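You operate a simulated robot arm through the tools that you are given. There is no shell and no other tool. Be economical: measure what you need, move in short steps, check, and stop when the job is done.

You are at the controls of a simulated two-armed robot. One attempt, no reset.

Task
Hold the orange tub on the top of the purple bench steady with one hand, lift the yellow-banded anvil block out of it with the other and set it down on the top of the purple bench.

It is judged by the outcome, as a careful person would: the job done as asked, and still so three seconds after it is handed in. It fails if anything else is knocked over, pushed out of place, dropped, spilled or broken.

Robot
Two 7-joint arms with two-finger grippers on one trunk, on a base that drives. Base frame: it is fixed to the floor where the robot stands at the start and does not move with it; the origin is under the middle of the robot, x ahead of it, y to its left, z up; the surface under the hand at the start is at about z = 900. Readings come in mm, degrees, newtons and seconds.
The left shoulder is at the start at [78, 151, 988], the right one opposite. With the tool pointing down near the work surface each hand reaches from about 100 to 780 mm from the robot's upright axis, wherever it stands, measured 20 degrees to its own side. Places, roughly: top of the purple bench [700, 600, 900]. Payload 2.54 kg a hand.
The tool frame of a hand sits at the grasp point between the pads (the TCP): z along the fingers, y along the line on which they close. The tips reach 30 mm beyond it. The gripper opens to 116 mm. The gripper's body begins 95 mm behind the TCP.
Orientation is that of the tool frame in the base frame, as [roll, pitch, yaw] about the fixed x, y, z axes, in that order (R = Rz(yaw) Ry(pitch) Rx(roll)). With the fingers straight down and closing along the base's y, the tool's x points along the base's -x, its y along +y and its z along -z.

Tools
- The arms move only by the tool move_arm. It takes "left_increments", "right_increments" or both (then of equal length, played together; a hand with none holds still); each is a list of rows, each a list of 7 numbers: the finger opening in mm, from 0 to 116, then the shift along the base's x, y, z in mm, then the turn, a rotation vector about the base's x, y, z in degrees. In form: [[hand, dx, dy, dz, wx, wy, wz], ...]. A call has 1 to 12 rows; each row is the pose to reach, as a shift and turn from the pose commanded when the call began. Rows are played at 5 a second. More than 50 mm and 8.6 degrees between two rows, or a gripper value outside its range, and nothing of the call is played. Where a pose cannot be reached the arm comes as near as it can. A force on the tool above 40 N (or 10 N above the force at the start of the call, whichever is more), or a blocked arm, ends the call early, and 0.2 s more pass. The fingers move at their own pace (about 72 mm/s each) and stop on an object; they squeeze with about 26 N. The grip force told is the motor's: it shows also when the fingers shut on nothing. Time passes only in rows, and 0.2 s behind the last, so rows that repeat a pose let the fingers close. The reply holds the time, the measured pose of the TCP, the force on the tool along the base axes, the opening and the grip force, in the units named above and with some noise, with the torque about the TCP (base axes, N m) and any sound that the robot's microphone picked up.
- Cameras (640 x 400 px; columns grow to the right, rows downward): "scene" is now at [152.5, 5.3, 1170.4]; the picture's right is [0.05, -1.00, 0.00], its down [0.09, 0.00, -1.00] and it looks along [0.99, 0.05, 0.09] (base axes); focal length 214 px, centre (320, 200). "left" rides on the left gripper at [69, 15, -122] in its tool frame; the picture's right is [-0.22, 0.98, 0.00], its down [-0.83, -0.18, -0.53] and it looks along [-0.52, -0.11, 0.85] (tool axes); focal length 251 px, centre (320, 200). "right" rides on the right gripper at [69, -15, -122] in its tool frame; the picture's right is [0.21, 0.98, 0.00], its down [-0.83, 0.18, -0.53] and it looks along [-0.52, 0.11, 0.85] (tool axes); focal length 251 px, centre (320, 200). There is no depth. A picture from a camera that has moved, and an enlarged one, comes with that camera's place and axes in the base frame and with its lens.
- grab_frame(camera): a new picture of that camera. No time passes.
- slide_trunk(by): slides the trunk up (or, below 0, down) by that many mm; the arms and the scene camera ride with it, the base frame stays. It gives what a move gives, with no picture.
- drive_base(legs): drives the robot by 1 to 6 legs, each [ahead, left, turn to the left] in mm, mm and degrees, along the robot's own axes; the way and the turn of a leg run together, so that a leg with both is an arc; at most 1500 mm and 180 degrees a leg. The arms and the cameras ride along, it lands a little off, and it stops where it bumps. It gives what a move gives.
- turn_head(pan, tilt): turns the head with the scene camera to pan (to the left, within 80 degrees either way) and tilt (down, from -29 to 69), counted from straight ahead of the robot. It gives what a move gives.
- close_up(camera, box): a new picture of the part [left, top, right, bottom] of that camera's present view, enlarged. No time passes.
- sign_off(): hands the job in; it is judged then, once.

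Work in short steps. Places have to be worked out from the pictures, the camera data and where the tool is seen: move nearer, look again, correct. Check each grasp and each placing, and mend what went wrong. You have 120 turns and 92 pictures in all, those below and enlarged ones among them. Open the grippers and draw the arms clear of the work before you hand the job in, unless the task says otherwise; then end with one line.

The tools are called after "Call:" as name(argument=value, ...) on one line, values as JSON. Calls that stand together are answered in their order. move_arm: Moves the arms, as the interface text tells. Its arguments: {"type":"object","properties":{"left_increments":{"type":"array","items":{"type":"array","items":{"type":"number"}}},"right_increments":{"type":"array","items":{"type":"array","items":{"type":"number"}}}},"required":[]} The other tools are called the same way: slide_trunk (by) slides the trunk up or down; drive_base (legs) drives the base; turn_head (pan, tilt) turns the head that bears the scene camera; grab_frame (camera) takes a picture; close_up (camera, box) takes an enlarged picture of a part of a camera's view; sign_off () hands the job in.

At the start:

```text
time_s: 0.0
left_ee_pos: [410.4, 375.7, 1166.5]
left_ee_rot: [-179.9, 0.0, -179.9]
left_ft_force: [0.2, -0.4, -0.2]
left_torque: [0.01, 0.03, 0.01]
left_grip_width: 116.1
left_finger_force: 0.1
right_ee_pos: [333.2, -26.7, 1224.9]
right_ee_rot: [-180.0, 0.0, 179.9]
right_ft_force: [0.8, -0.2, 0.5]
right_torque: [0.0, -0.01, 0.0]
right_grip_width: 115.9
right_finger_force: 0.1
trunk travel left (down, up): [-225.0, 64.0]
robot x, y, heading: [0.4, 0.7, 0.2]
head pan, tilt: [2.9, -5.3]
```

scene: 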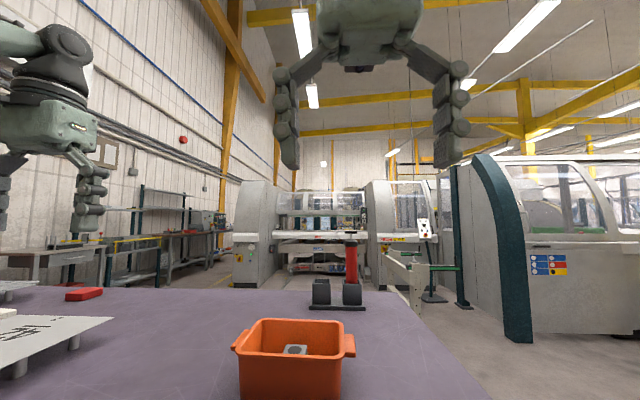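
right: 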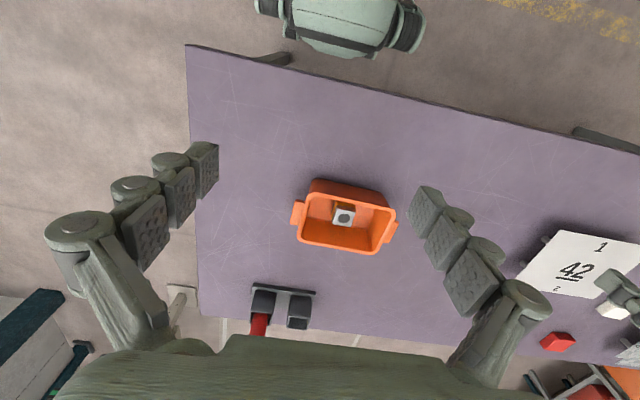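
left: 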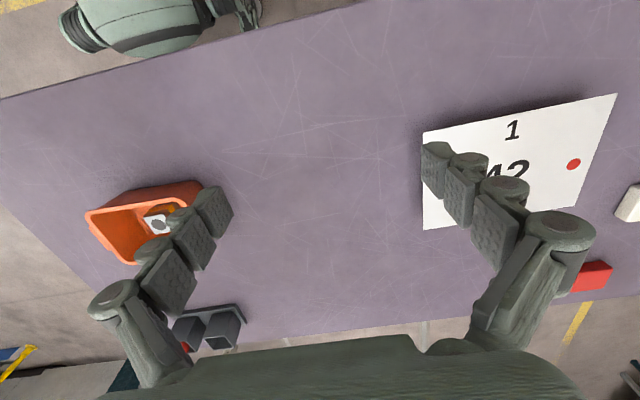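

The tub seems to be near (535, 65) with the block standing inside. I tilt the head to look down into it and take enlarged views.

Call:
turn_head(pan=5, tilt=40)

Call:
close_up(camera="right", box=[265, 150, 425, 250])

Call:
grab_frame(camera="scene")

```text
time_s: 1.1
left_ee_pos: [409.2, 375.8, 1166.8]
left_ee_rot: [-179.9, 0.0, -179.9]
left_ft_force: [0.1, 0.3, 0.2]
left_torque: [0.03, -0.01, -0.01]
left_grip_width: 116.2
left_finger_force: 0.0
right_ee_pos: [331.3, -26.1, 1224.8]
right_ee_rot: [179.9, 0.1, -180.0]
right_ft_force: [-0.6, 0.0, -0.1]
right_torque: [0.01, 0.01, 0.0]
right_grip_width: 116.0
right_finger_force: 0.0
trunk travel left (down, up): [-225.0, 64.0]
robot x, y, heading: [-0.2, 3.2, -0.2]
head pan, tilt: [5.0, 40.0]
```

```text
4.00 times, centred on (345, 200) of right
camera zoom: at [263.7, -42.0, 1348.2], right [-0.21, 0.98, 0.0], down [0.83, 0.18, 0.53], along [0.52, 0.11, -0.85], focal length 1006 px, centre (220, 200)
```

zoom: 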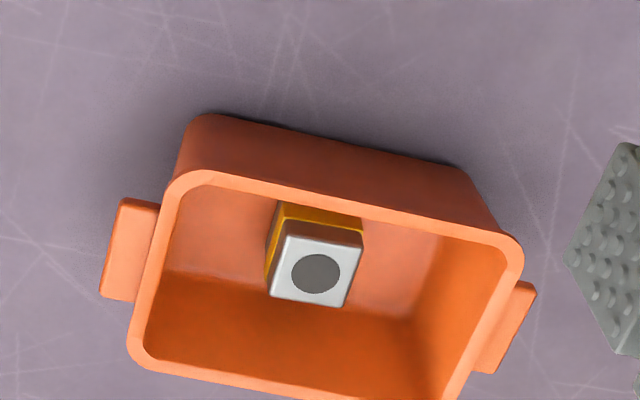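

```text
87 pictures are left
camera scene: at [150.0, 8.2, 1098.6], right [0.09, -1.0, 0.0], down [-0.64, -0.06, -0.77], along [0.76, 0.07, -0.64], focal length 214 px, centre (320, 200)
```

scene: 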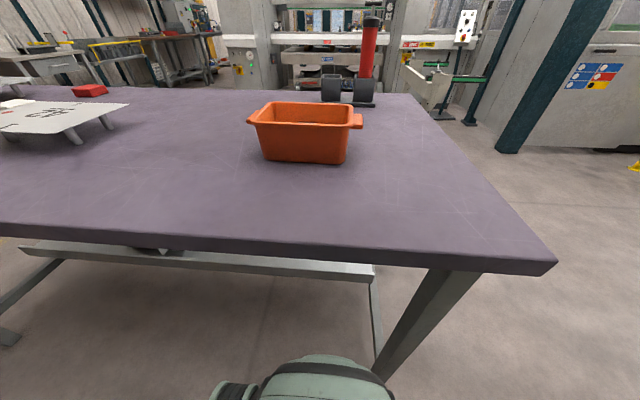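

From both views: tub rim spans about x 484–591, y −13–140 at z≈974, with handles on the two y ends. The block top is near (541, 65, 944). I turn the left hand to close along x, tilted outward, above the left handle, and enlarge the scene view.

Call:
close_up(camera="scene", box=[230, 85, 390, 185])

Call:
move_arm(left_increments=[[116, 10.8, -12, -6.4, -1.96, -1.96, -7.31], [116, 21.7, -24, -12.8, -3.92, -3.92, -14.6], [116, 32.5, -36, -19.2, -5.9, -5.9, -21.9], [116, 43.3, -48, -25.7, -7.8, -7.8, -29.2], [116, 54.2, -60, -32, -9.8, -9.8, -36.6], [116, 65, -73, -38.5, -11.75, -11.75, -43.9], [116, 75.8, -85, -45, -13.7, -13.7, -51.2], [116, 86.7, -97, -51.3, -15.7, -15.7, -58.5], [116, 97.5, -109, -57.8, -17.6, -17.6, -65.8], [116, 108.3, -121, -64.2, -19.6, -19.6, -73.1], [116, 119.2, -133, -70.6, -21.5, -21.5, -80.4], [116, 130, -146, -77, -23.5, -23.5, -87.7]])

Call:
grab_frame(camera="left")

Call:
grab_frame(camera="right")

```text
4.00 times, centred on (310, 135) of scene
camera zoom: at [150.0, 8.2, 1098.6], right [0.09, -1.0, 0.0], down [-0.64, -0.06, -0.77], along [0.76, 0.07, -0.64], focal length 858 px, centre (360, 460)
```

zoom: 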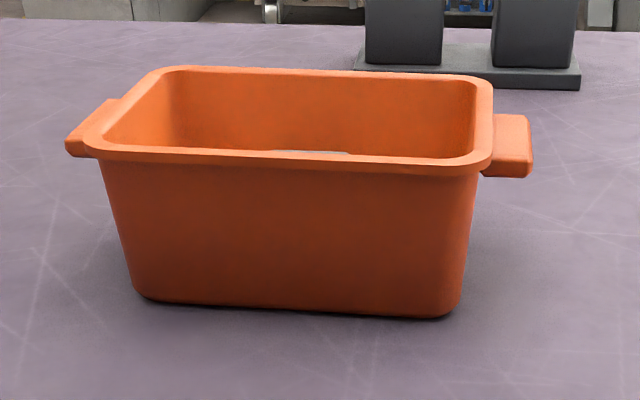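

```text
time_s: 3.7
left_ee_pos: [541.2, 230.5, 1088.2]
left_ee_rot: [-179.8, 30.1, 90.1]
left_ft_force: [0.3, 0.0, 0.1]
left_torque: [-0.02, -0.02, -0.03]
left_grip_width: 116.2
left_finger_force: 0.0
right_ee_pos: [333.4, -26.0, 1226.0]
right_ee_rot: [180.0, 0.0, -179.9]
right_ft_force: [-0.1, -0.6, -0.5]
right_torque: [-0.02, 0.0, -0.01]
right_grip_width: 116.0
right_finger_force: 0.1
trunk travel left (down, up): [-225.0, 64.0]
robot x, y, heading: [2.4, 0.9, 0.3]
head pan, tilt: [5.0, 40.0]
```

```text
85 pictures are left
camera left: at [556.1, 351.3, 1160.4], right [0.98, -0.19, 0.11], down [-0.18, -0.45, 0.88], along [-0.12, -0.87, -0.47], focal length 251 px, centre (320, 200)
```

left: 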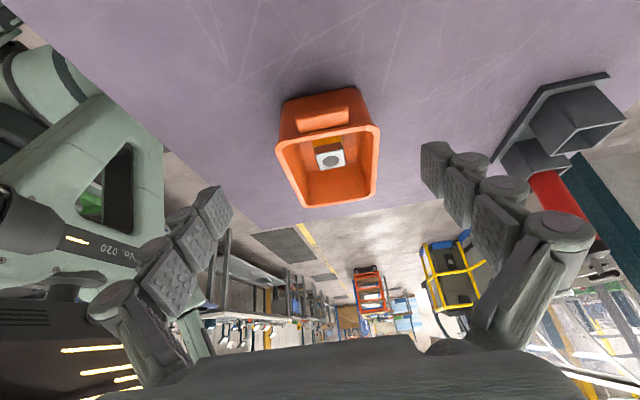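

```text
84 pictures are left
camera right: at [264.2, -42.1, 1348.0], right [-0.21, 0.98, 0.0], down [0.83, 0.18, 0.53], along [0.52, 0.11, -0.85], focal length 251 px, centre (320, 200)
```

right: 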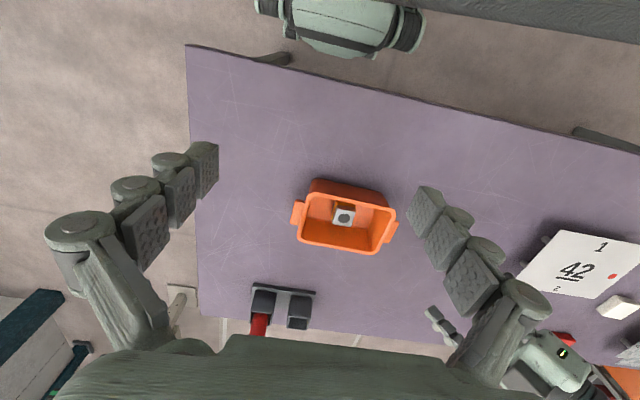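

The left hand is in its tilted pose. I enlarge its view to locate the handle precisely.

Call:
close_up(camera="left", box=[250, 75, 410, 215])

Call:
close_up(camera="right", box=[280, 165, 410, 265])

```text
2.86 times, centred on (330, 145) of left
camera zoom: at [556.1, 351.3, 1160.4], right [0.98, -0.19, 0.11], down [-0.18, -0.45, 0.88], along [-0.12, -0.87, -0.47], focal length 718 px, centre (291, 357)
```

zoom: 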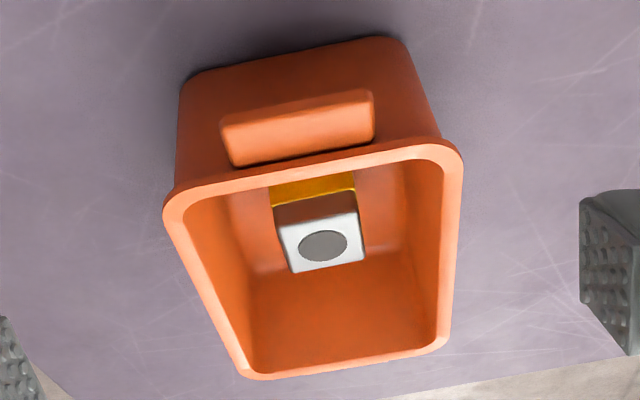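

```text
4.00 times, centred on (345, 215) of right
camera zoom: at [264.2, -42.1, 1348.0], right [-0.21, 0.98, 0.0], down [0.83, 0.18, 0.53], along [0.52, 0.11, -0.85], focal length 1006 px, centre (220, 140)
```

zoom: 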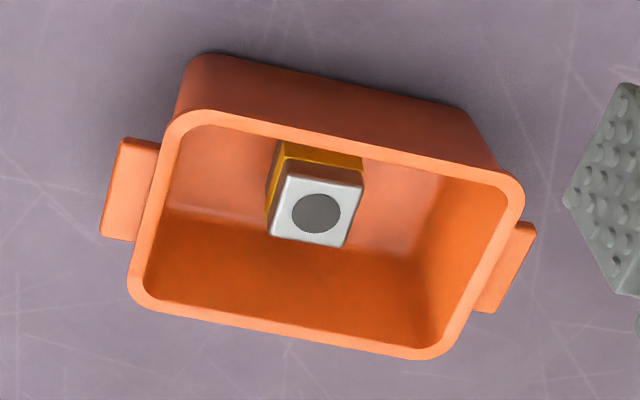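

The left handle is about x 517–571, y 150–170, z 955–966. I reduce the tilt to 20° and bring the open fingers just above it to check.

Call:
move_arm(left_increments=[[100, 1, -17, -26, 3.3, 0, 0], [100, 2, -34, -52, 6.7, 0, 0], [100, 3, -50, -78, 10, 0, 0]])

Call:
grab_frame(camera="left")

Call:
close_up(camera="scene", box=[190, 60, 390, 185])

Call:
close_up(camera="right", box=[280, 165, 440, 265])

```text
time_s: 4.5
left_ee_pos: [542.9, 180.1, 1012.3]
left_ee_rot: [-179.9, 20.1, 90.2]
left_ft_force: [0.2, 0.4, 0.4]
left_torque: [-0.03, 0.0, -0.01]
left_grip_width: 100.1
left_finger_force: 0.0
right_ee_pos: [331.5, -26.3, 1225.9]
right_ee_rot: [-180.0, 0.0, 180.0]
right_ft_force: [-0.4, 0.0, 0.8]
right_torque: [-0.03, 0.04, 0.02]
right_grip_width: 115.9
right_finger_force: 0.0
trunk travel left (down, up): [-225.0, 64.0]
robot x, y, heading: [-1.3, 4.1, -0.2]
head pan, tilt: [5.0, 40.0]
```

```text
81 pictures are left
camera left: at [557.9, 287.6, 1103.0], right [0.98, -0.2, 0.07], down [-0.18, -0.59, 0.78], along [-0.11, -0.78, -0.62], focal length 251 px, centre (320, 200)
```

left: 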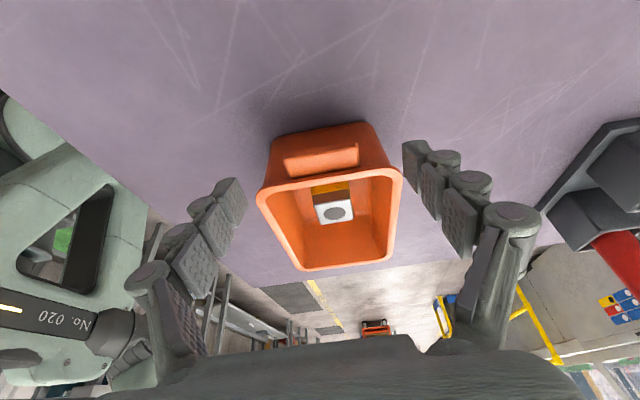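

```text
3.20 times, centred on (290, 122) of scene
camera zoom: at [150.1, 7.9, 1098.5], right [0.09, -1.0, 0.0], down [-0.64, -0.06, -0.77], along [0.76, 0.07, -0.64], focal length 686 px, centre (416, 448)
```

zoom: 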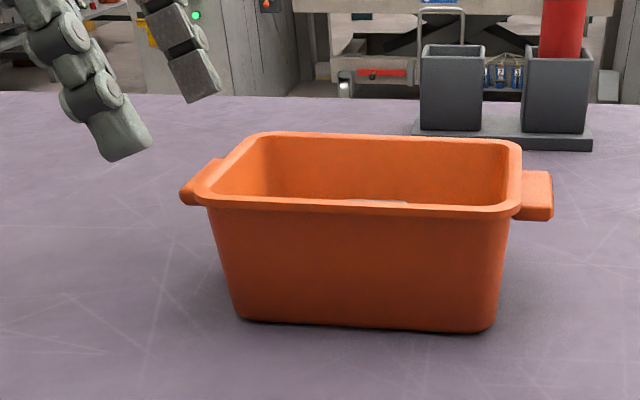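

```text
4.00 times, centred on (360, 215) of right
camera zoom: at [264.0, -42.4, 1348.1], right [-0.21, 0.98, 0.0], down [0.83, 0.18, 0.53], along [0.52, 0.11, -0.85], focal length 1006 px, centre (160, 140)
```

zoom: 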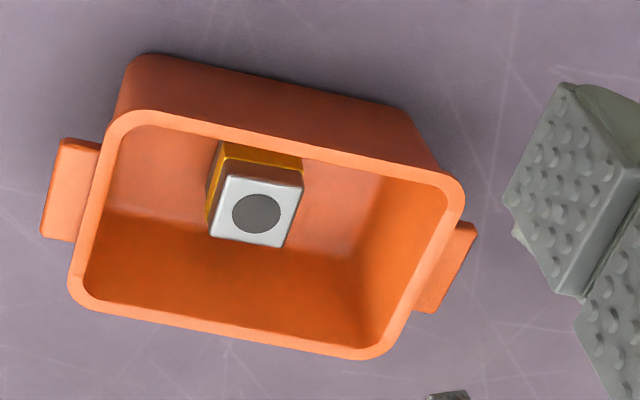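

The handle centre reads about (544, 155, 961) from the left camera, which agrees with where that camera sees its own fingertips. I lower the fingers beside it.

Call:
move_arm(left_increments=[[90, 1, -6, -18, 0, 0, 0], [84, 1, -12, -37, 0, 0, 0], [84, 1, -12, -37, 0, 0, 0]])

Call:
grab_frame(camera="left")

Call:
close_up(camera="scene", box=[190, 60, 390, 185])

```text
time_s: 5.3
left_ee_pos: [544.1, 167.7, 974.7]
left_ee_rot: [-179.9, 19.9, 90.1]
left_ft_force: [0.6, 0.1, -1.1]
left_torque: [0.0, -0.03, 0.01]
left_grip_width: 84.0
left_finger_force: 0.0
right_ee_pos: [332.6, -26.9, 1225.6]
right_ee_rot: [180.0, 0.0, 180.0]
right_ft_force: [-0.2, -0.1, -0.1]
right_torque: [0.01, -0.01, 0.01]
right_grip_width: 116.1
right_finger_force: 0.1
trunk travel left (down, up): [-225.0, 64.0]
robot x, y, heading: [-0.2, -2.1, 0.0]
head pan, tilt: [5.0, 40.0]
```

```text
78 pictures are left
camera left: at [558.6, 275.1, 1066.6], right [0.98, -0.2, 0.07], down [-0.18, -0.59, 0.78], along [-0.11, -0.78, -0.62], focal length 251 px, centre (320, 200)
```

left: 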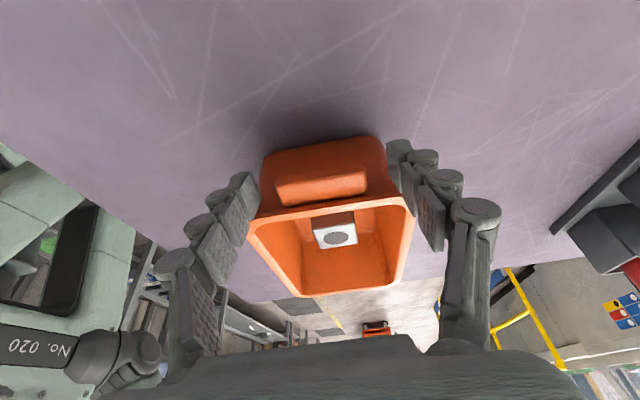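

```text
3.20 times, centred on (290, 122) of scene
camera zoom: at [149.9, 8.2, 1098.5], right [0.09, -1.0, 0.0], down [-0.64, -0.06, -0.77], along [0.76, 0.07, -0.64], focal length 686 px, centre (416, 448)
```

zoom: 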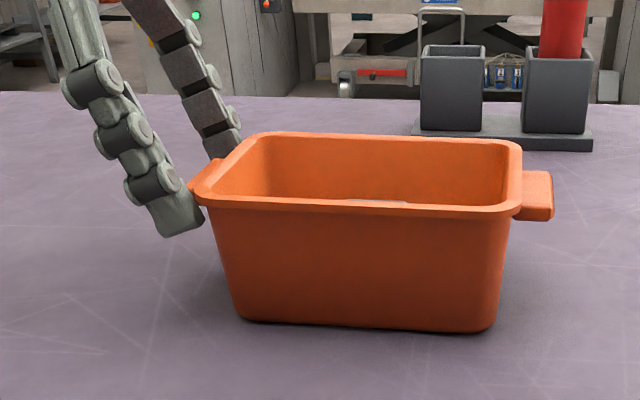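

The fingers straddle the handle, well centred, with the tips just below it. I close the left hand on it.

Call:
move_arm(left_increments=[[60, 0, 0, 0, 0, 0, 0], [50, 0, 0, 0, 0, 0, 0], [40, 0, 0, 0, 0, 0, 0], [40, 0, 0, 0, 0, 0, 0]])

Call:
grab_frame(camera="left")

Call:
close_up(camera="scene", box=[190, 60, 390, 185])

```text
time_s: 6.3
left_ee_pos: [544.1, 169.3, 975.3]
left_ee_rot: [-179.9, 20.0, 90.1]
left_ft_force: [-1.2, 0.2, 0.4]
left_torque: [0.0, 0.11, -0.19]
left_grip_width: 55.2
left_finger_force: 26.0
right_ee_pos: [332.8, -25.9, 1225.6]
right_ee_rot: [180.0, 0.1, 180.0]
right_ft_force: [0.5, 0.1, 0.6]
right_torque: [-0.01, -0.02, 0.0]
right_grip_width: 116.3
right_finger_force: 0.1
trunk travel left (down, up): [-225.0, 64.0]
robot x, y, heading: [2.5, -0.2, -0.3]
head pan, tilt: [5.0, 40.0]
```

```text
76 pictures are left
camera left: at [558.6, 275.3, 1066.9], right [0.98, -0.2, 0.07], down [-0.18, -0.59, 0.78], along [-0.11, -0.78, -0.62], focal length 251 px, centre (320, 200)
```

left: 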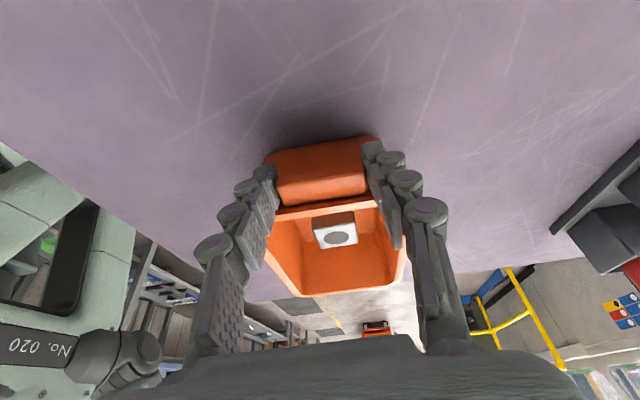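

```text
3.20 times, centred on (290, 122) of scene
camera zoom: at [149.9, 8.2, 1098.5], right [0.09, -1.0, 0.0], down [-0.64, -0.06, -0.77], along [0.76, 0.07, -0.64], focal length 686 px, centre (416, 448)
```

zoom: 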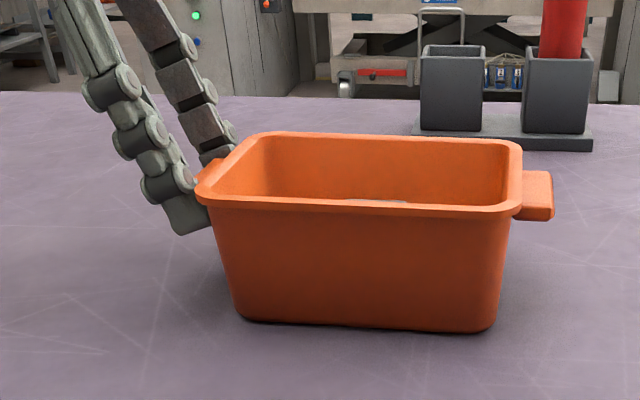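

The left hand holds the handle (55 mm, 26 N), and the tub has not shifted. The block top triangulates to about (540, 64, 949). I bring the right hand over it at a safe height.

Call:
move_arm(right_increments=[[100, 34, 15, -15, 0, 0, 0], [90, 69, 30, -35, 0, 0, 0], [80, 103, 45, -55, 0, 0, 0], [80, 138, 60, -75, 0, 0, 0], [80, 172, 75, -100, 0, 0, 0], [80, 207, 90, -125, 0, 0, 0], [80, 207, 90, -136, 0, 0, 0]])

Call:
grab_frame(camera="right")

Call:
grab_frame(camera="left")

Call:
grab_frame(camera="scene")

```text
time_s: 7.9
left_ee_pos: [543.6, 168.5, 975.4]
left_ee_rot: [-179.9, 20.0, 90.1]
left_ft_force: [-0.5, -1.5, 0.4]
left_torque: [0.18, -0.01, -0.05]
left_grip_width: 54.9
left_finger_force: 25.5
right_ee_pos: [537.5, 62.3, 1089.9]
right_ee_rot: [-180.0, 0.0, -180.0]
right_ft_force: [0.5, 0.6, -1.1]
right_torque: [-0.02, 0.0, 0.0]
right_grip_width: 80.2
right_finger_force: 0.1
trunk travel left (down, up): [-225.0, 64.0]
robot x, y, heading: [-0.6, -1.1, 0.2]
head pan, tilt: [5.0, 40.0]
```

```text
74 pictures are left
camera right: at [469.9, 46.8, 1211.7], right [-0.21, 0.98, 0.0], down [0.83, 0.18, 0.53], along [0.52, 0.11, -0.85], focal length 251 px, centre (320, 200)
```

right: 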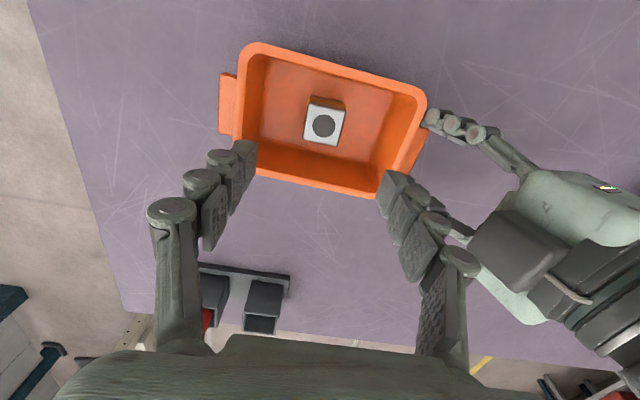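

```text
73 pictures are left
camera left: at [558.7, 275.3, 1066.8], right [0.98, -0.2, 0.07], down [-0.18, -0.59, 0.78], along [-0.11, -0.78, -0.62], focal length 251 px, centre (320, 200)
```

left: 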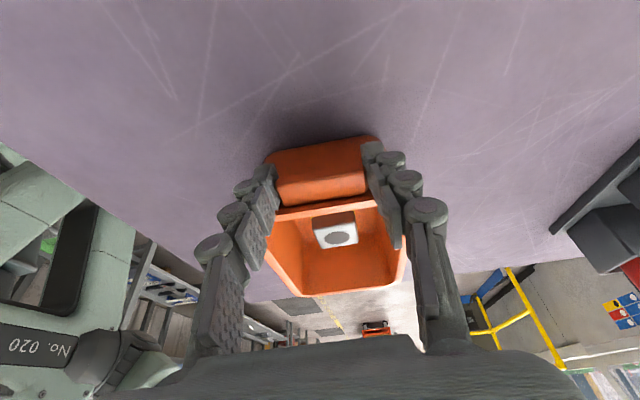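

```text
72 pictures are left
camera scene: at [150.0, 8.2, 1098.5], right [0.09, -1.0, 0.0], down [-0.64, -0.06, -0.77], along [0.76, 0.07, -0.64], focal length 214 px, centre (320, 200)
```

scene: 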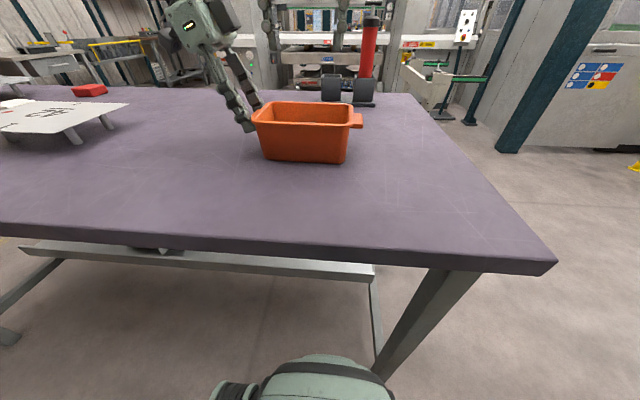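

The block top centre now reads about (540, 66, 948). I enlarge it to read its yaw and size.

Call:
close_up(camera="right", box=[265, 75, 385, 175])

```text
4.00 times, centred on (325, 125) of right
camera zoom: at [469.9, 46.8, 1211.7], right [-0.21, 0.98, 0.0], down [0.83, 0.18, 0.53], along [0.52, 0.11, -0.85], focal length 1006 px, centre (300, 500)
```

zoom: 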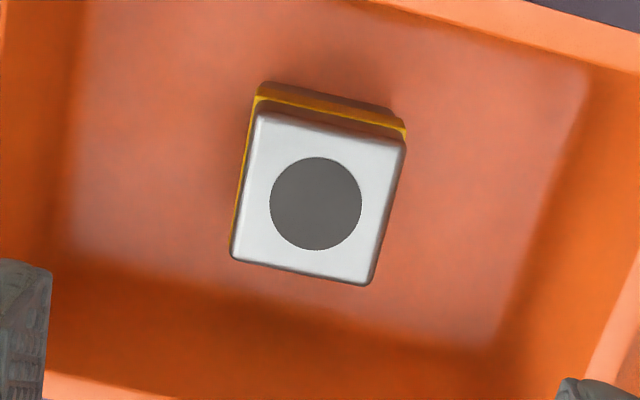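

The block is axis-aligned, 38×38 mm, with its centre at (541, 66). I lower the right hand until the tips are at rim height, then check.

Call:
move_arm(right_increments=[[72, 1, 2, -45, 0, 0, 0], [68, 1, 2, -85, 0, 0, 0], [68, 1, 2, -85, 0, 0, 0]])

Call:
grab_frame(camera="right")

Call:
grab_frame(camera="left")

Call:
close_up(camera="scene", box=[190, 0, 390, 185])

```text
time_s: 8.7
left_ee_pos: [543.2, 168.1, 974.6]
left_ee_rot: [-180.0, 20.0, 90.1]
left_ft_force: [-0.7, 0.0, 1.3]
left_torque: [0.01, 0.03, -0.16]
left_grip_width: 54.7
left_finger_force: 26.0
right_ee_pos: [539.6, 64.0, 1003.9]
right_ee_rot: [-180.0, 0.0, -180.0]
right_ft_force: [0.3, -0.3, -0.1]
right_torque: [0.01, 0.01, 0.0]
right_grip_width: 68.2
right_finger_force: 0.1
trunk travel left (down, up): [-225.0, 64.0]
robot x, y, heading: [-0.5, 0.4, 0.1]
head pan, tilt: [5.0, 40.0]
```

```text
70 pictures are left
camera right: at [471.2, 49.3, 1127.5], right [-0.21, 0.98, 0.0], down [0.83, 0.18, 0.53], along [0.52, 0.11, -0.85], focal length 251 px, centre (320, 200)
```

right: 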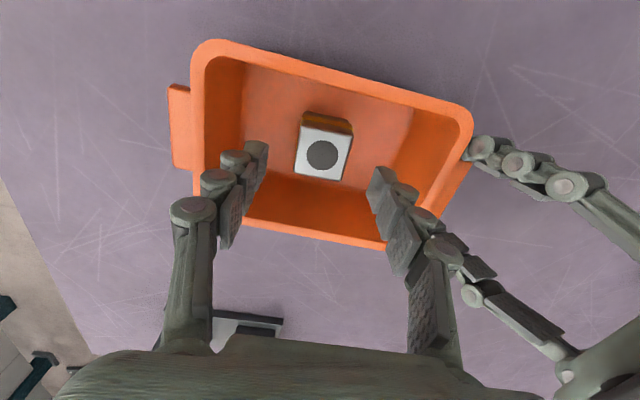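

```text
69 pictures are left
camera left: at [558.7, 275.3, 1066.9], right [0.98, -0.2, 0.07], down [-0.18, -0.59, 0.78], along [-0.11, -0.78, -0.62], focal length 251 px, centre (320, 200)
```

left: 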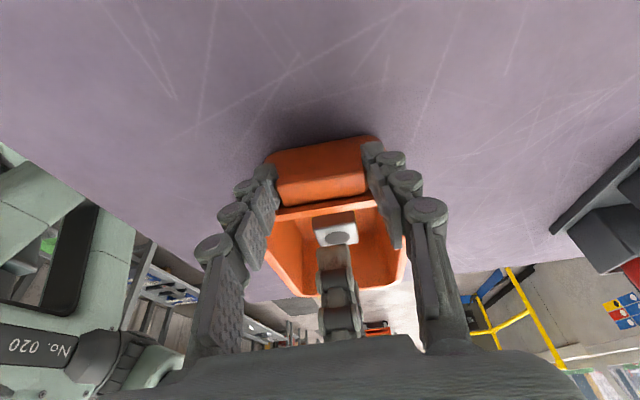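

```text
2.16 times, centred on (290, 92) of scene
camera zoom: at [149.9, 8.2, 1098.5], right [0.09, -1.0, 0.0], down [-0.64, -0.06, -0.77], along [0.76, 0.07, -0.64], focal length 464 px, centre (385, 432)
```

zoom: 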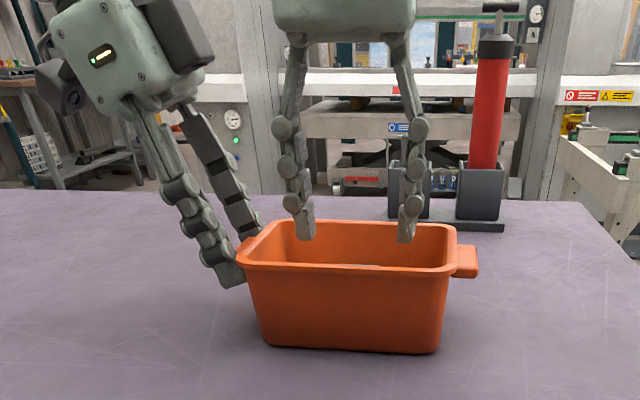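

Both grippers are clear of each other and the fingers are inside the rim, with the block centred between them. I lower to TCP z≈943.

Call:
move_arm(right_increments=[[68, 0, 0, -22, 0, 0, 0], [68, 0, 0, -44, 0, 0, 0], [68, 0, 0, -60, 0, 0, 0], [68, 0, 0, -60, 0, 0, 0]])

Call:
grab_frame(camera="right")

```text
time_s: 9.7
left_ee_pos: [543.3, 168.1, 975.0]
left_ee_rot: [-179.9, 20.0, 90.1]
left_ft_force: [-1.2, 0.3, 0.5]
left_torque: [0.03, 0.04, -0.18]
left_grip_width: 54.6
left_finger_force: 26.1
right_ee_pos: [539.1, 64.9, 944.6]
right_ee_rot: [179.9, 0.0, 180.0]
right_ft_force: [-0.2, -0.8, -0.5]
right_torque: [0.01, -0.01, -0.02]
right_grip_width: 67.9
right_finger_force: 0.2
trunk travel left (down, up): [-225.0, 64.0]
robot x, y, heading: [0.6, 0.0, -0.0]
head pan, tilt: [5.0, 40.0]
```

```text
67 pictures are left
camera right: at [470.4, 49.8, 1066.6], right [-0.21, 0.98, 0.0], down [0.83, 0.18, 0.53], along [0.52, 0.11, -0.85], focal length 251 px, centre (320, 200)
```

right: 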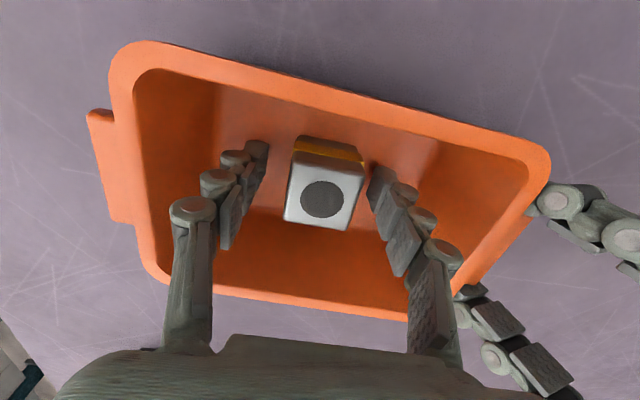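

The block is centred between the fingers with no contact forces. I close the right hand.

Call:
move_arm(right_increments=[[50, 0, 0, 0, 0, 0, 0], [40, 0, 0, 0, 0, 0, 0], [25, 0, 0, 0, 0, 0, 0], [25, 0, 0, 0, 0, 0, 0]])

Call:
grab_frame(camera="right")

```text
time_s: 10.7
left_ee_pos: [542.4, 169.7, 975.1]
left_ee_rot: [180.0, 19.9, 90.1]
left_ft_force: [-1.3, -0.8, 0.0]
left_torque: [-0.03, 0.05, -0.24]
left_grip_width: 54.7
left_finger_force: 26.4
right_ee_pos: [538.6, 64.6, 944.3]
right_ee_rot: [-180.0, 0.0, 180.0]
right_ft_force: [0.7, 2.0, 0.6]
right_torque: [0.08, 0.03, 0.02]
right_grip_width: 39.2
right_finger_force: 25.9
trunk travel left (down, up): [-225.0, 64.0]
robot x, y, heading: [-2.4, 0.9, 0.2]
head pan, tilt: [5.0, 40.0]
```

```text
66 pictures are left
camera right: at [470.4, 50.0, 1066.8], right [-0.21, 0.98, 0.0], down [0.83, 0.18, 0.53], along [0.52, 0.11, -0.85], focal length 251 px, centre (320, 200)
```

right: 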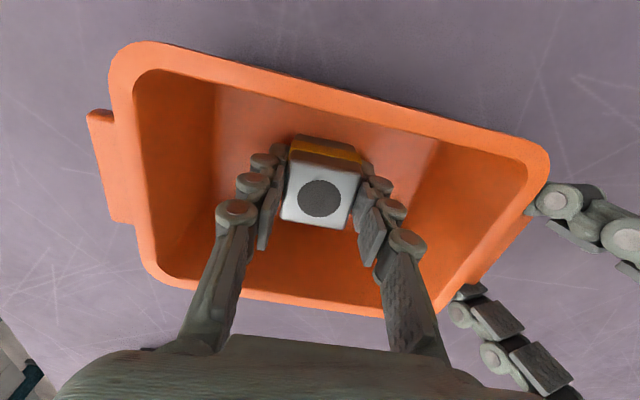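

The right hand grips the block (39 mm, 26 N). I lift slowly by 15 mm and read the weight.

Call:
move_arm(right_increments=[[25, 0, 0, 3, 0, 0, 0], [25, 0, 0, 7, 0, 0, 0], [25, 0, 0, 11, 0, 0, 0], [25, 0, 0, 15, 0, 0, 0], [25, 0, 0, 15, 0, 0, 0]])

Call:
grab_frame(camera="right")

Call:
grab_frame(camera="left")

```text
time_s: 11.9
left_ee_pos: [543.6, 169.4, 975.8]
left_ee_rot: [-179.9, 20.0, 90.1]
left_ft_force: [0.1, 0.4, 1.6]
left_torque: [-0.05, -0.05, -0.03]
left_grip_width: 54.5
left_finger_force: 25.6
right_ee_pos: [540.6, 65.0, 959.1]
right_ee_rot: [180.0, 0.0, 179.9]
right_ft_force: [-0.4, -0.3, -3.1]
right_torque: [0.02, 0.01, 0.01]
right_grip_width: 39.7
right_finger_force: 25.9
trunk travel left (down, up): [-225.0, 64.0]
robot x, y, heading: [1.3, -2.6, 0.2]
head pan, tilt: [5.0, 40.0]
```

```text
65 pictures are left
camera right: at [471.4, 49.6, 1082.2], right [-0.21, 0.98, 0.0], down [0.83, 0.18, 0.53], along [0.52, 0.11, -0.85], focal length 251 px, centre (320, 200)
```

right: 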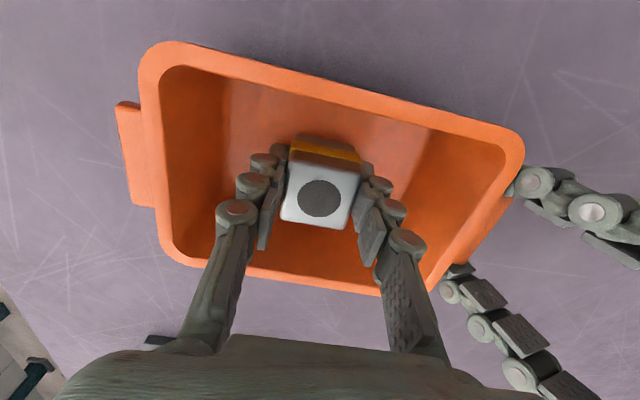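

```text
64 pictures are left
camera left: at [558.9, 275.3, 1066.9], right [0.98, -0.2, 0.07], down [-0.18, -0.59, 0.78], along [-0.11, -0.78, -0.62], focal length 251 px, centre (320, 200)
```

left: 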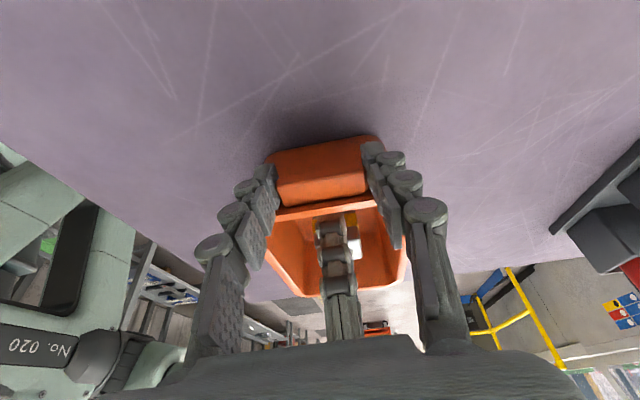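

The block comes up with the hand (about 3 N) and the tub stays put. I lift it clear of the rim.

Call:
move_arm(right_increments=[[25, 0, 0, 15, 0, 0, 0], [25, 0, 0, 35, 0, 0, 0], [25, 0, 0, 55, 0, 0, 0], [25, 0, 0, 75, 0, 0, 0], [25, 0, 0, 95, 0, 0, 0], [25, 0, 0, 105, 0, 0, 0], [25, 0, 0, 105, 0, 0, 0]])

Call:
close_up(camera="scene", box=[190, 0, 390, 185])

Call:
grab_frame(camera="right")

```text
time_s: 13.5
left_ee_pos: [543.5, 168.1, 974.8]
left_ee_rot: [-179.9, 20.0, 90.1]
left_ft_force: [-0.1, -0.2, 2.7]
left_torque: [-0.05, 0.01, -0.05]
left_grip_width: 54.8
left_finger_force: 25.8
right_ee_pos: [539.2, 64.8, 1065.0]
right_ee_rot: [-180.0, 0.0, -180.0]
right_ft_force: [0.3, -0.3, -3.5]
right_torque: [-0.03, 0.0, 0.02]
right_grip_width: 39.4
right_finger_force: 26.1
trunk travel left (down, up): [-225.0, 64.0]
robot x, y, heading: [-8.3, -2.6, -0.1]
head pan, tilt: [5.0, 40.0]
```

```text
2.16 times, centred on (290, 92) of scene
camera zoom: at [150.0, 8.2, 1098.5], right [0.09, -1.0, 0.0], down [-0.64, -0.06, -0.77], along [0.76, 0.07, -0.64], focal length 464 px, centre (385, 432)
```

zoom: 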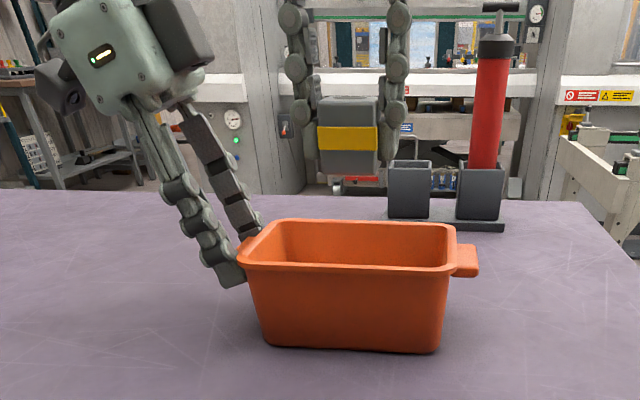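

```text
62 pictures are left
camera right: at [471.1, 50.1, 1187.5], right [-0.21, 0.98, 0.0], down [0.83, 0.18, 0.53], along [0.52, 0.11, -0.85], focal length 251 px, centre (320, 200)
```

right: 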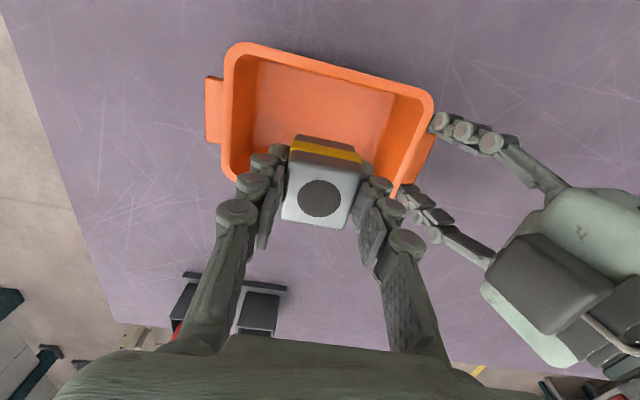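

The block, with its yellow band, is clear of the rim. I carry it over the tub's right end to free bench at about (460, −110).

Call:
move_arm(right_increments=[[25, -10, -20, 0, 0, 0, 0], [25, -25, -55, 0, 0, 0, 0], [25, -42, -92, 0, 0, 0, 0], [25, -58, -130, 0, 0, 0, 0], [25, -73, -160, 0, 0, 0, 0], [25, -80, -175, 0, 0, 0, 0], [25, -80, -175, -30, 0, 0, 0], [25, -80, -175, -60, 0, 0, 0], [25, -80, -175, -90, 0, 0, 0], [25, -80, -175, -90, 0, 0, 0]])

Call:
grab_frame(camera="scene")

Call:
grab_frame(camera="right")

```text
time_s: 15.7
left_ee_pos: [543.8, 168.6, 974.4]
left_ee_rot: [-179.9, 19.9, 90.1]
left_ft_force: [-0.2, 0.2, 2.6]
left_torque: [0.04, 0.0, -0.04]
left_grip_width: 54.8
left_finger_force: 25.5
right_ee_pos: [460.3, -109.2, 974.0]
right_ee_rot: [180.0, 0.0, -180.0]
right_ft_force: [0.0, -0.2, -3.2]
right_torque: [0.02, 0.03, 0.04]
right_grip_width: 39.0
right_finger_force: 25.9
trunk travel left (down, up): [-225.0, 64.0]
robot x, y, heading: [-1.2, -1.4, 0.2]
head pan, tilt: [5.0, 40.0]
```

```text
61 pictures are left
camera scene: at [150.1, 8.1, 1098.5], right [0.09, -1.0, 0.0], down [-0.64, -0.06, -0.77], along [0.76, 0.07, -0.64], focal length 214 px, centre (320, 200)
```

scene: 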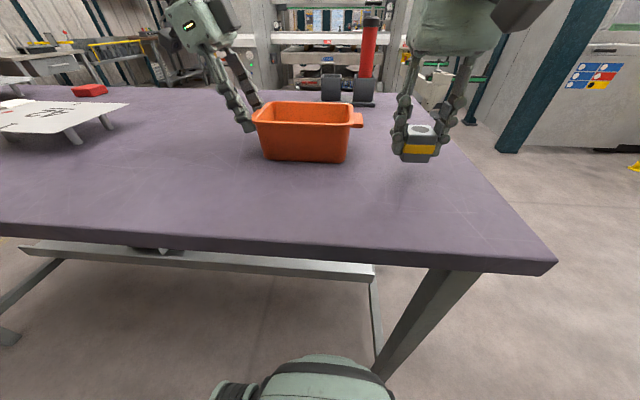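

```text
60 pictures are left
camera right: at [391.8, -124.5, 1096.9], right [-0.21, 0.98, 0.0], down [0.83, 0.18, 0.53], along [0.52, 0.11, -0.85], focal length 251 px, centre (320, 200)
```

right: 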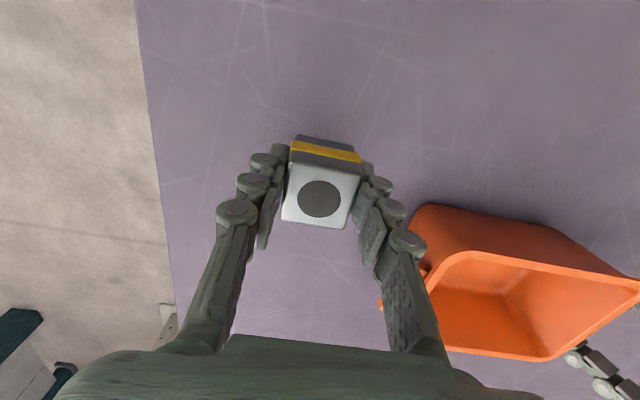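

The block hangs over clear bench, well in from the edges. I lower it in shrinking steps, watching for contact near TCP z≈939.

Call:
move_arm(right_increments=[[25, 0, 0, -12, 0, 0, 0], [25, 0, 0, -22, 0, 0, 0], [25, 0, 0, -28, 0, 0, 0], [25, 0, 0, -31, 0, 0, 0], [25, 0, 0, -31, 0, 0, 0]])

Call:
close_up(camera="scene", box=[360, 100, 480, 200])

```text
time_s: 16.9
left_ee_pos: [544.0, 168.8, 974.8]
left_ee_rot: [-180.0, 20.0, 90.2]
left_ft_force: [0.0, 0.4, 2.3]
left_torque: [-0.02, -0.01, -0.09]
left_grip_width: 54.6
left_finger_force: 26.1
right_ee_pos: [460.8, -109.9, 942.7]
right_ee_rot: [179.9, 0.1, 180.0]
right_ft_force: [0.5, -0.1, -3.6]
right_torque: [-0.02, 0.03, 0.0]
right_grip_width: 39.6
right_finger_force: 25.7
trunk travel left (down, up): [-225.0, 64.0]
robot x, y, heading: [-2.8, 2.1, 0.1]
head pan, tilt: [5.0, 40.0]
```

```text
4.00 times, centred on (420, 150) of scene
camera zoom: at [150.1, 8.1, 1098.5], right [0.09, -1.0, 0.0], down [-0.64, -0.06, -0.77], along [0.76, 0.07, -0.64], focal length 858 px, centre (-80, 400)
```

zoom: 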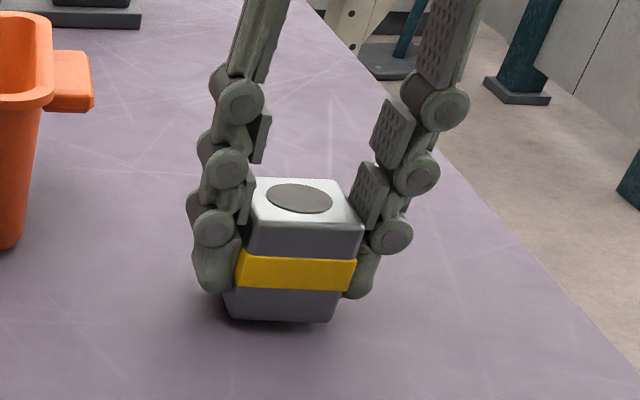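

Not touching yet (still −3.6 N), but the bench is close. I continue in 2 mm steps.

Call:
move_arm(right_increments=[[25, 0, 0, -2, 0, 0, 0], [25, 0, 0, -4, 0, 0, 0], [25, 0, 0, -4, 0, 0, 0]])

```text
time_s: 17.7
left_ee_pos: [544.4, 169.0, 973.9]
left_ee_rot: [-179.9, 20.0, 90.1]
left_ft_force: [0.2, -0.6, 2.0]
left_torque: [-0.02, 0.03, -0.03]
left_grip_width: 54.8
left_finger_force: 25.9
right_ee_pos: [460.8, -110.5, 940.0]
right_ee_rot: [180.0, 0.0, 179.9]
right_ft_force: [0.4, 0.2, -3.1]
right_torque: [0.0, 0.02, 0.0]
right_grip_width: 39.5
right_finger_force: 26.0
trunk travel left (down, up): [-225.0, 64.0]
robot x, y, heading: [0.2, -2.2, -0.2]
head pan, tilt: [5.0, 40.0]
```

Still hanging free at z≈940; I go down a bit more.

Call:
move_arm(right_increments=[[25, 0, 0, -1, 0, 0, 0], [25, 0, 0, -2, 0, 0, 0], [25, 0, 0, -3, 0, 0, 0], [25, 0, 0, -3, 0, 0, 0]])

Call:
close_up(camera="scene", box=[360, 100, 480, 200])

```text
time_s: 18.7
left_ee_pos: [544.4, 169.4, 976.4]
left_ee_rot: [-179.9, 20.0, 90.0]
left_ft_force: [0.8, -0.9, 0.6]
left_torque: [0.07, 0.0, 0.01]
left_grip_width: 54.8
left_finger_force: 25.7
right_ee_pos: [461.3, -108.6, 938.1]
right_ee_rot: [179.8, 0.0, 179.9]
right_ft_force: [3.0, -2.0, 9.9]
right_torque: [-0.08, 0.12, 0.02]
right_grip_width: 39.4
right_finger_force: 25.9
trunk travel left (down, up): [-225.0, 64.0]
robot x, y, heading: [1.9, -1.6, 0.0]
head pan, tilt: [5.0, 40.0]
```

```text
4.00 times, centred on (420, 150) of scene
camera zoom: at [149.7, 8.2, 1098.7], right [0.09, -1.0, 0.0], down [-0.64, -0.06, -0.77], along [0.76, 0.07, -0.64], focal length 858 px, centre (-80, 400)
```

zoom: 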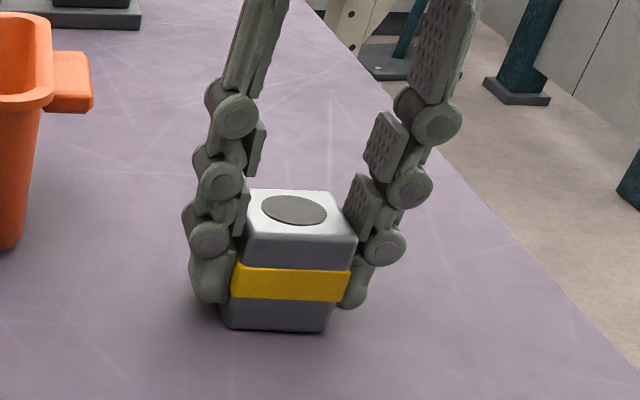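

Contact: about 10 N upward, so the block rests on the bench. I ease up 1 mm and open the right fingers.

Call:
move_arm(right_increments=[[25, 0, 0, 1, 0, 0, 0], [45, 0, 0, 1, 0, 0, 0], [58, 0, 0, 1, 0, 0, 0], [70, 0, 0, 1, 0, 0, 0], [70, 0, 0, 1, 0, 0, 0]])

Call:
grab_frame(camera="right")

```text
time_s: 19.9
left_ee_pos: [543.7, 168.9, 975.2]
left_ee_rot: [-179.8, 20.0, 90.1]
left_ft_force: [-0.1, 0.1, 0.8]
left_torque: [0.01, 0.02, -0.03]
left_grip_width: 54.6
left_finger_force: 25.9
right_ee_pos: [460.0, -109.6, 936.7]
right_ee_rot: [180.0, 0.0, 180.0]
right_ft_force: [0.2, -0.4, 0.3]
right_torque: [0.05, -0.03, 0.01]
right_grip_width: 70.0
right_finger_force: 0.0
trunk travel left (down, up): [-225.0, 64.0]
robot x, y, heading: [0.8, 1.7, 0.0]
head pan, tilt: [5.0, 40.0]
```

```text
57 pictures are left
camera right: at [391.7, -125.1, 1059.9], right [-0.21, 0.98, 0.0], down [0.83, 0.18, 0.53], along [0.52, 0.11, -0.85], focal length 251 px, centre (320, 200)
```

right: 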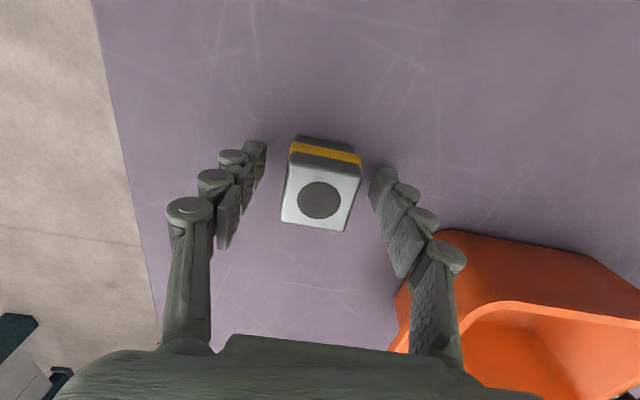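

The block stands free. I raise the right hand straight up and open the left hand off the handle, which stays where it is for now.

Call:
move_arm(right_increments=[[70, 0, 0, 15, 0, 0, 0], [70, 0, 0, 50, 0, 0, 0], [70, 0, 0, 95, 0, 0, 0], [70, 0, 0, 140, 0, 0, 0], [70, -20, -20, 180, 0, 0, 0]], left_increments=[[60, 0, 0, 0, 0, 0, 0], [70, 0, 0, 0, 0, 0, 0], [80, 0, 0, 0, 0, 0, 0], [88, 0, 0, 0, 0, 0, 0], [88, 0, 0, 0, 0, 0, 0]])

Call:
grab_frame(camera="left")

```text
time_s: 21.1
left_ee_pos: [543.8, 168.5, 975.8]
left_ee_rot: [179.9, 20.1, 90.1]
left_ft_force: [-0.8, 0.5, 0.3]
left_torque: [-0.01, 0.02, 0.03]
left_grip_width: 88.3
left_finger_force: 0.0
right_ee_pos: [440.9, -130.2, 1119.1]
right_ee_rot: [179.9, 0.0, -180.0]
right_ft_force: [0.0, -0.8, -0.4]
right_torque: [-0.02, -0.02, -0.01]
right_grip_width: 70.0
right_finger_force: 0.0
trunk travel left (down, up): [-225.0, 64.0]
robot x, y, heading: [-1.0, 0.2, -0.2]
head pan, tilt: [5.0, 40.0]
```

```text
56 pictures are left
camera left: at [557.8, 275.0, 1067.6], right [0.98, -0.2, 0.07], down [-0.18, -0.59, 0.78], along [-0.11, -0.78, -0.62], focal length 251 px, centre (320, 200)
```

left: 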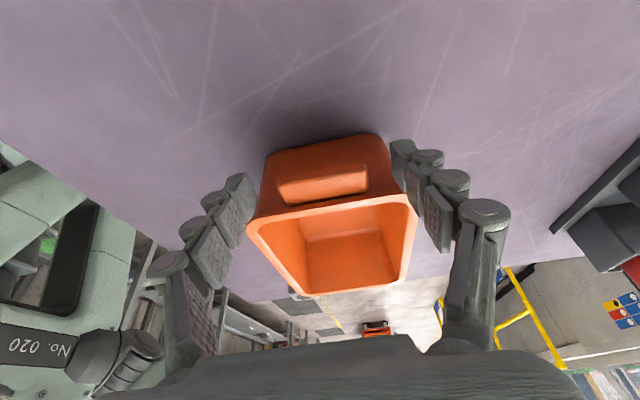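

The left fingers are clear of the handle on both sides. I back them out along the finger axis and then raise the hand.

Call:
move_arm(left_increments=[[88, 0, 8, 22, 0, 0, 0], [88, 0, 20, 55, 0, 0, 0], [88, 0, 34, 95, 0, 0, 0], [88, 0, 50, 135, 0, 0, 0], [88, 0, 75, 165, 0, 0, 0]], right_increments=[[70, -15, -3, 10, 0, 0, 0], [70, -35, -3, 20, 0, 0, 0], [70, -60, -3, 30, 0, 0, 0], [70, -80, -3, 40, 0, 0, 0], [70, -90, -3, 50, 0, 0, 0]])

Call:
grab_frame(camera="scene")

Call:
grab_frame(camera="right")

```text
time_s: 22.3
left_ee_pos: [544.1, 246.8, 1138.2]
left_ee_rot: [-179.9, 20.1, 90.1]
left_ft_force: [-0.6, -0.4, 0.8]
left_torque: [0.01, -0.04, -0.03]
left_grip_width: 88.2
left_finger_force: 0.0
right_ee_pos: [350.5, -130.5, 1166.8]
right_ee_rot: [-180.0, 0.1, -179.9]
right_ft_force: [-0.2, -0.5, -0.2]
right_torque: [-0.02, 0.01, 0.02]
right_grip_width: 70.1
right_finger_force: 0.0
trunk travel left (down, up): [-225.0, 64.0]
robot x, y, heading: [3.7, -1.7, 0.1]
head pan, tilt: [5.0, 40.0]
```

```text
55 pictures are left
camera scene: at [149.6, 8.5, 1098.5], right [0.09, -1.0, 0.0], down [-0.64, -0.06, -0.77], along [0.76, 0.07, -0.64], focal length 214 px, centre (320, 200)
```

scene: 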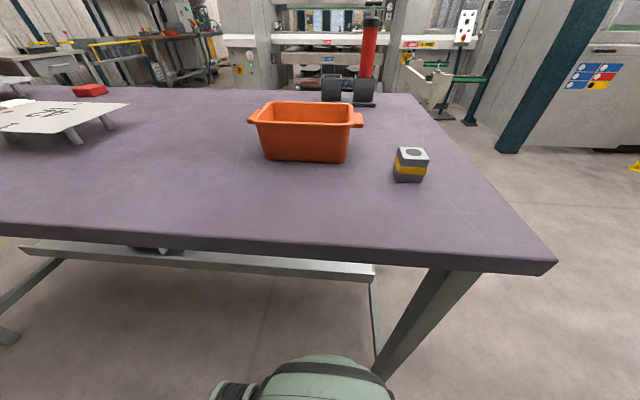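

```text
54 pictures are left
camera right: at [280.8, -148.0, 1290.1], right [-0.21, 0.98, 0.0], down [0.83, 0.18, 0.53], along [0.52, 0.11, -0.85], focal length 251 px, centre (320, 200)
```

right: 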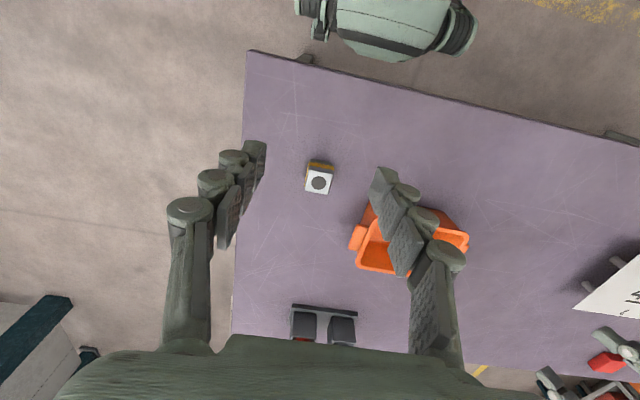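

The block stands upright on the bench, the tub is where it was, and both arms are open and clear. I hand the job in.

Call:
sign_off()

```text
The job is handed in.
```

The left hand held the orange tub by its handle while the right lifted out the yellow-banded block. The block now stands upright on the purple bench beside the tub. The tub looks to be where it started, nothing else was touched, and both hands are open and clear.
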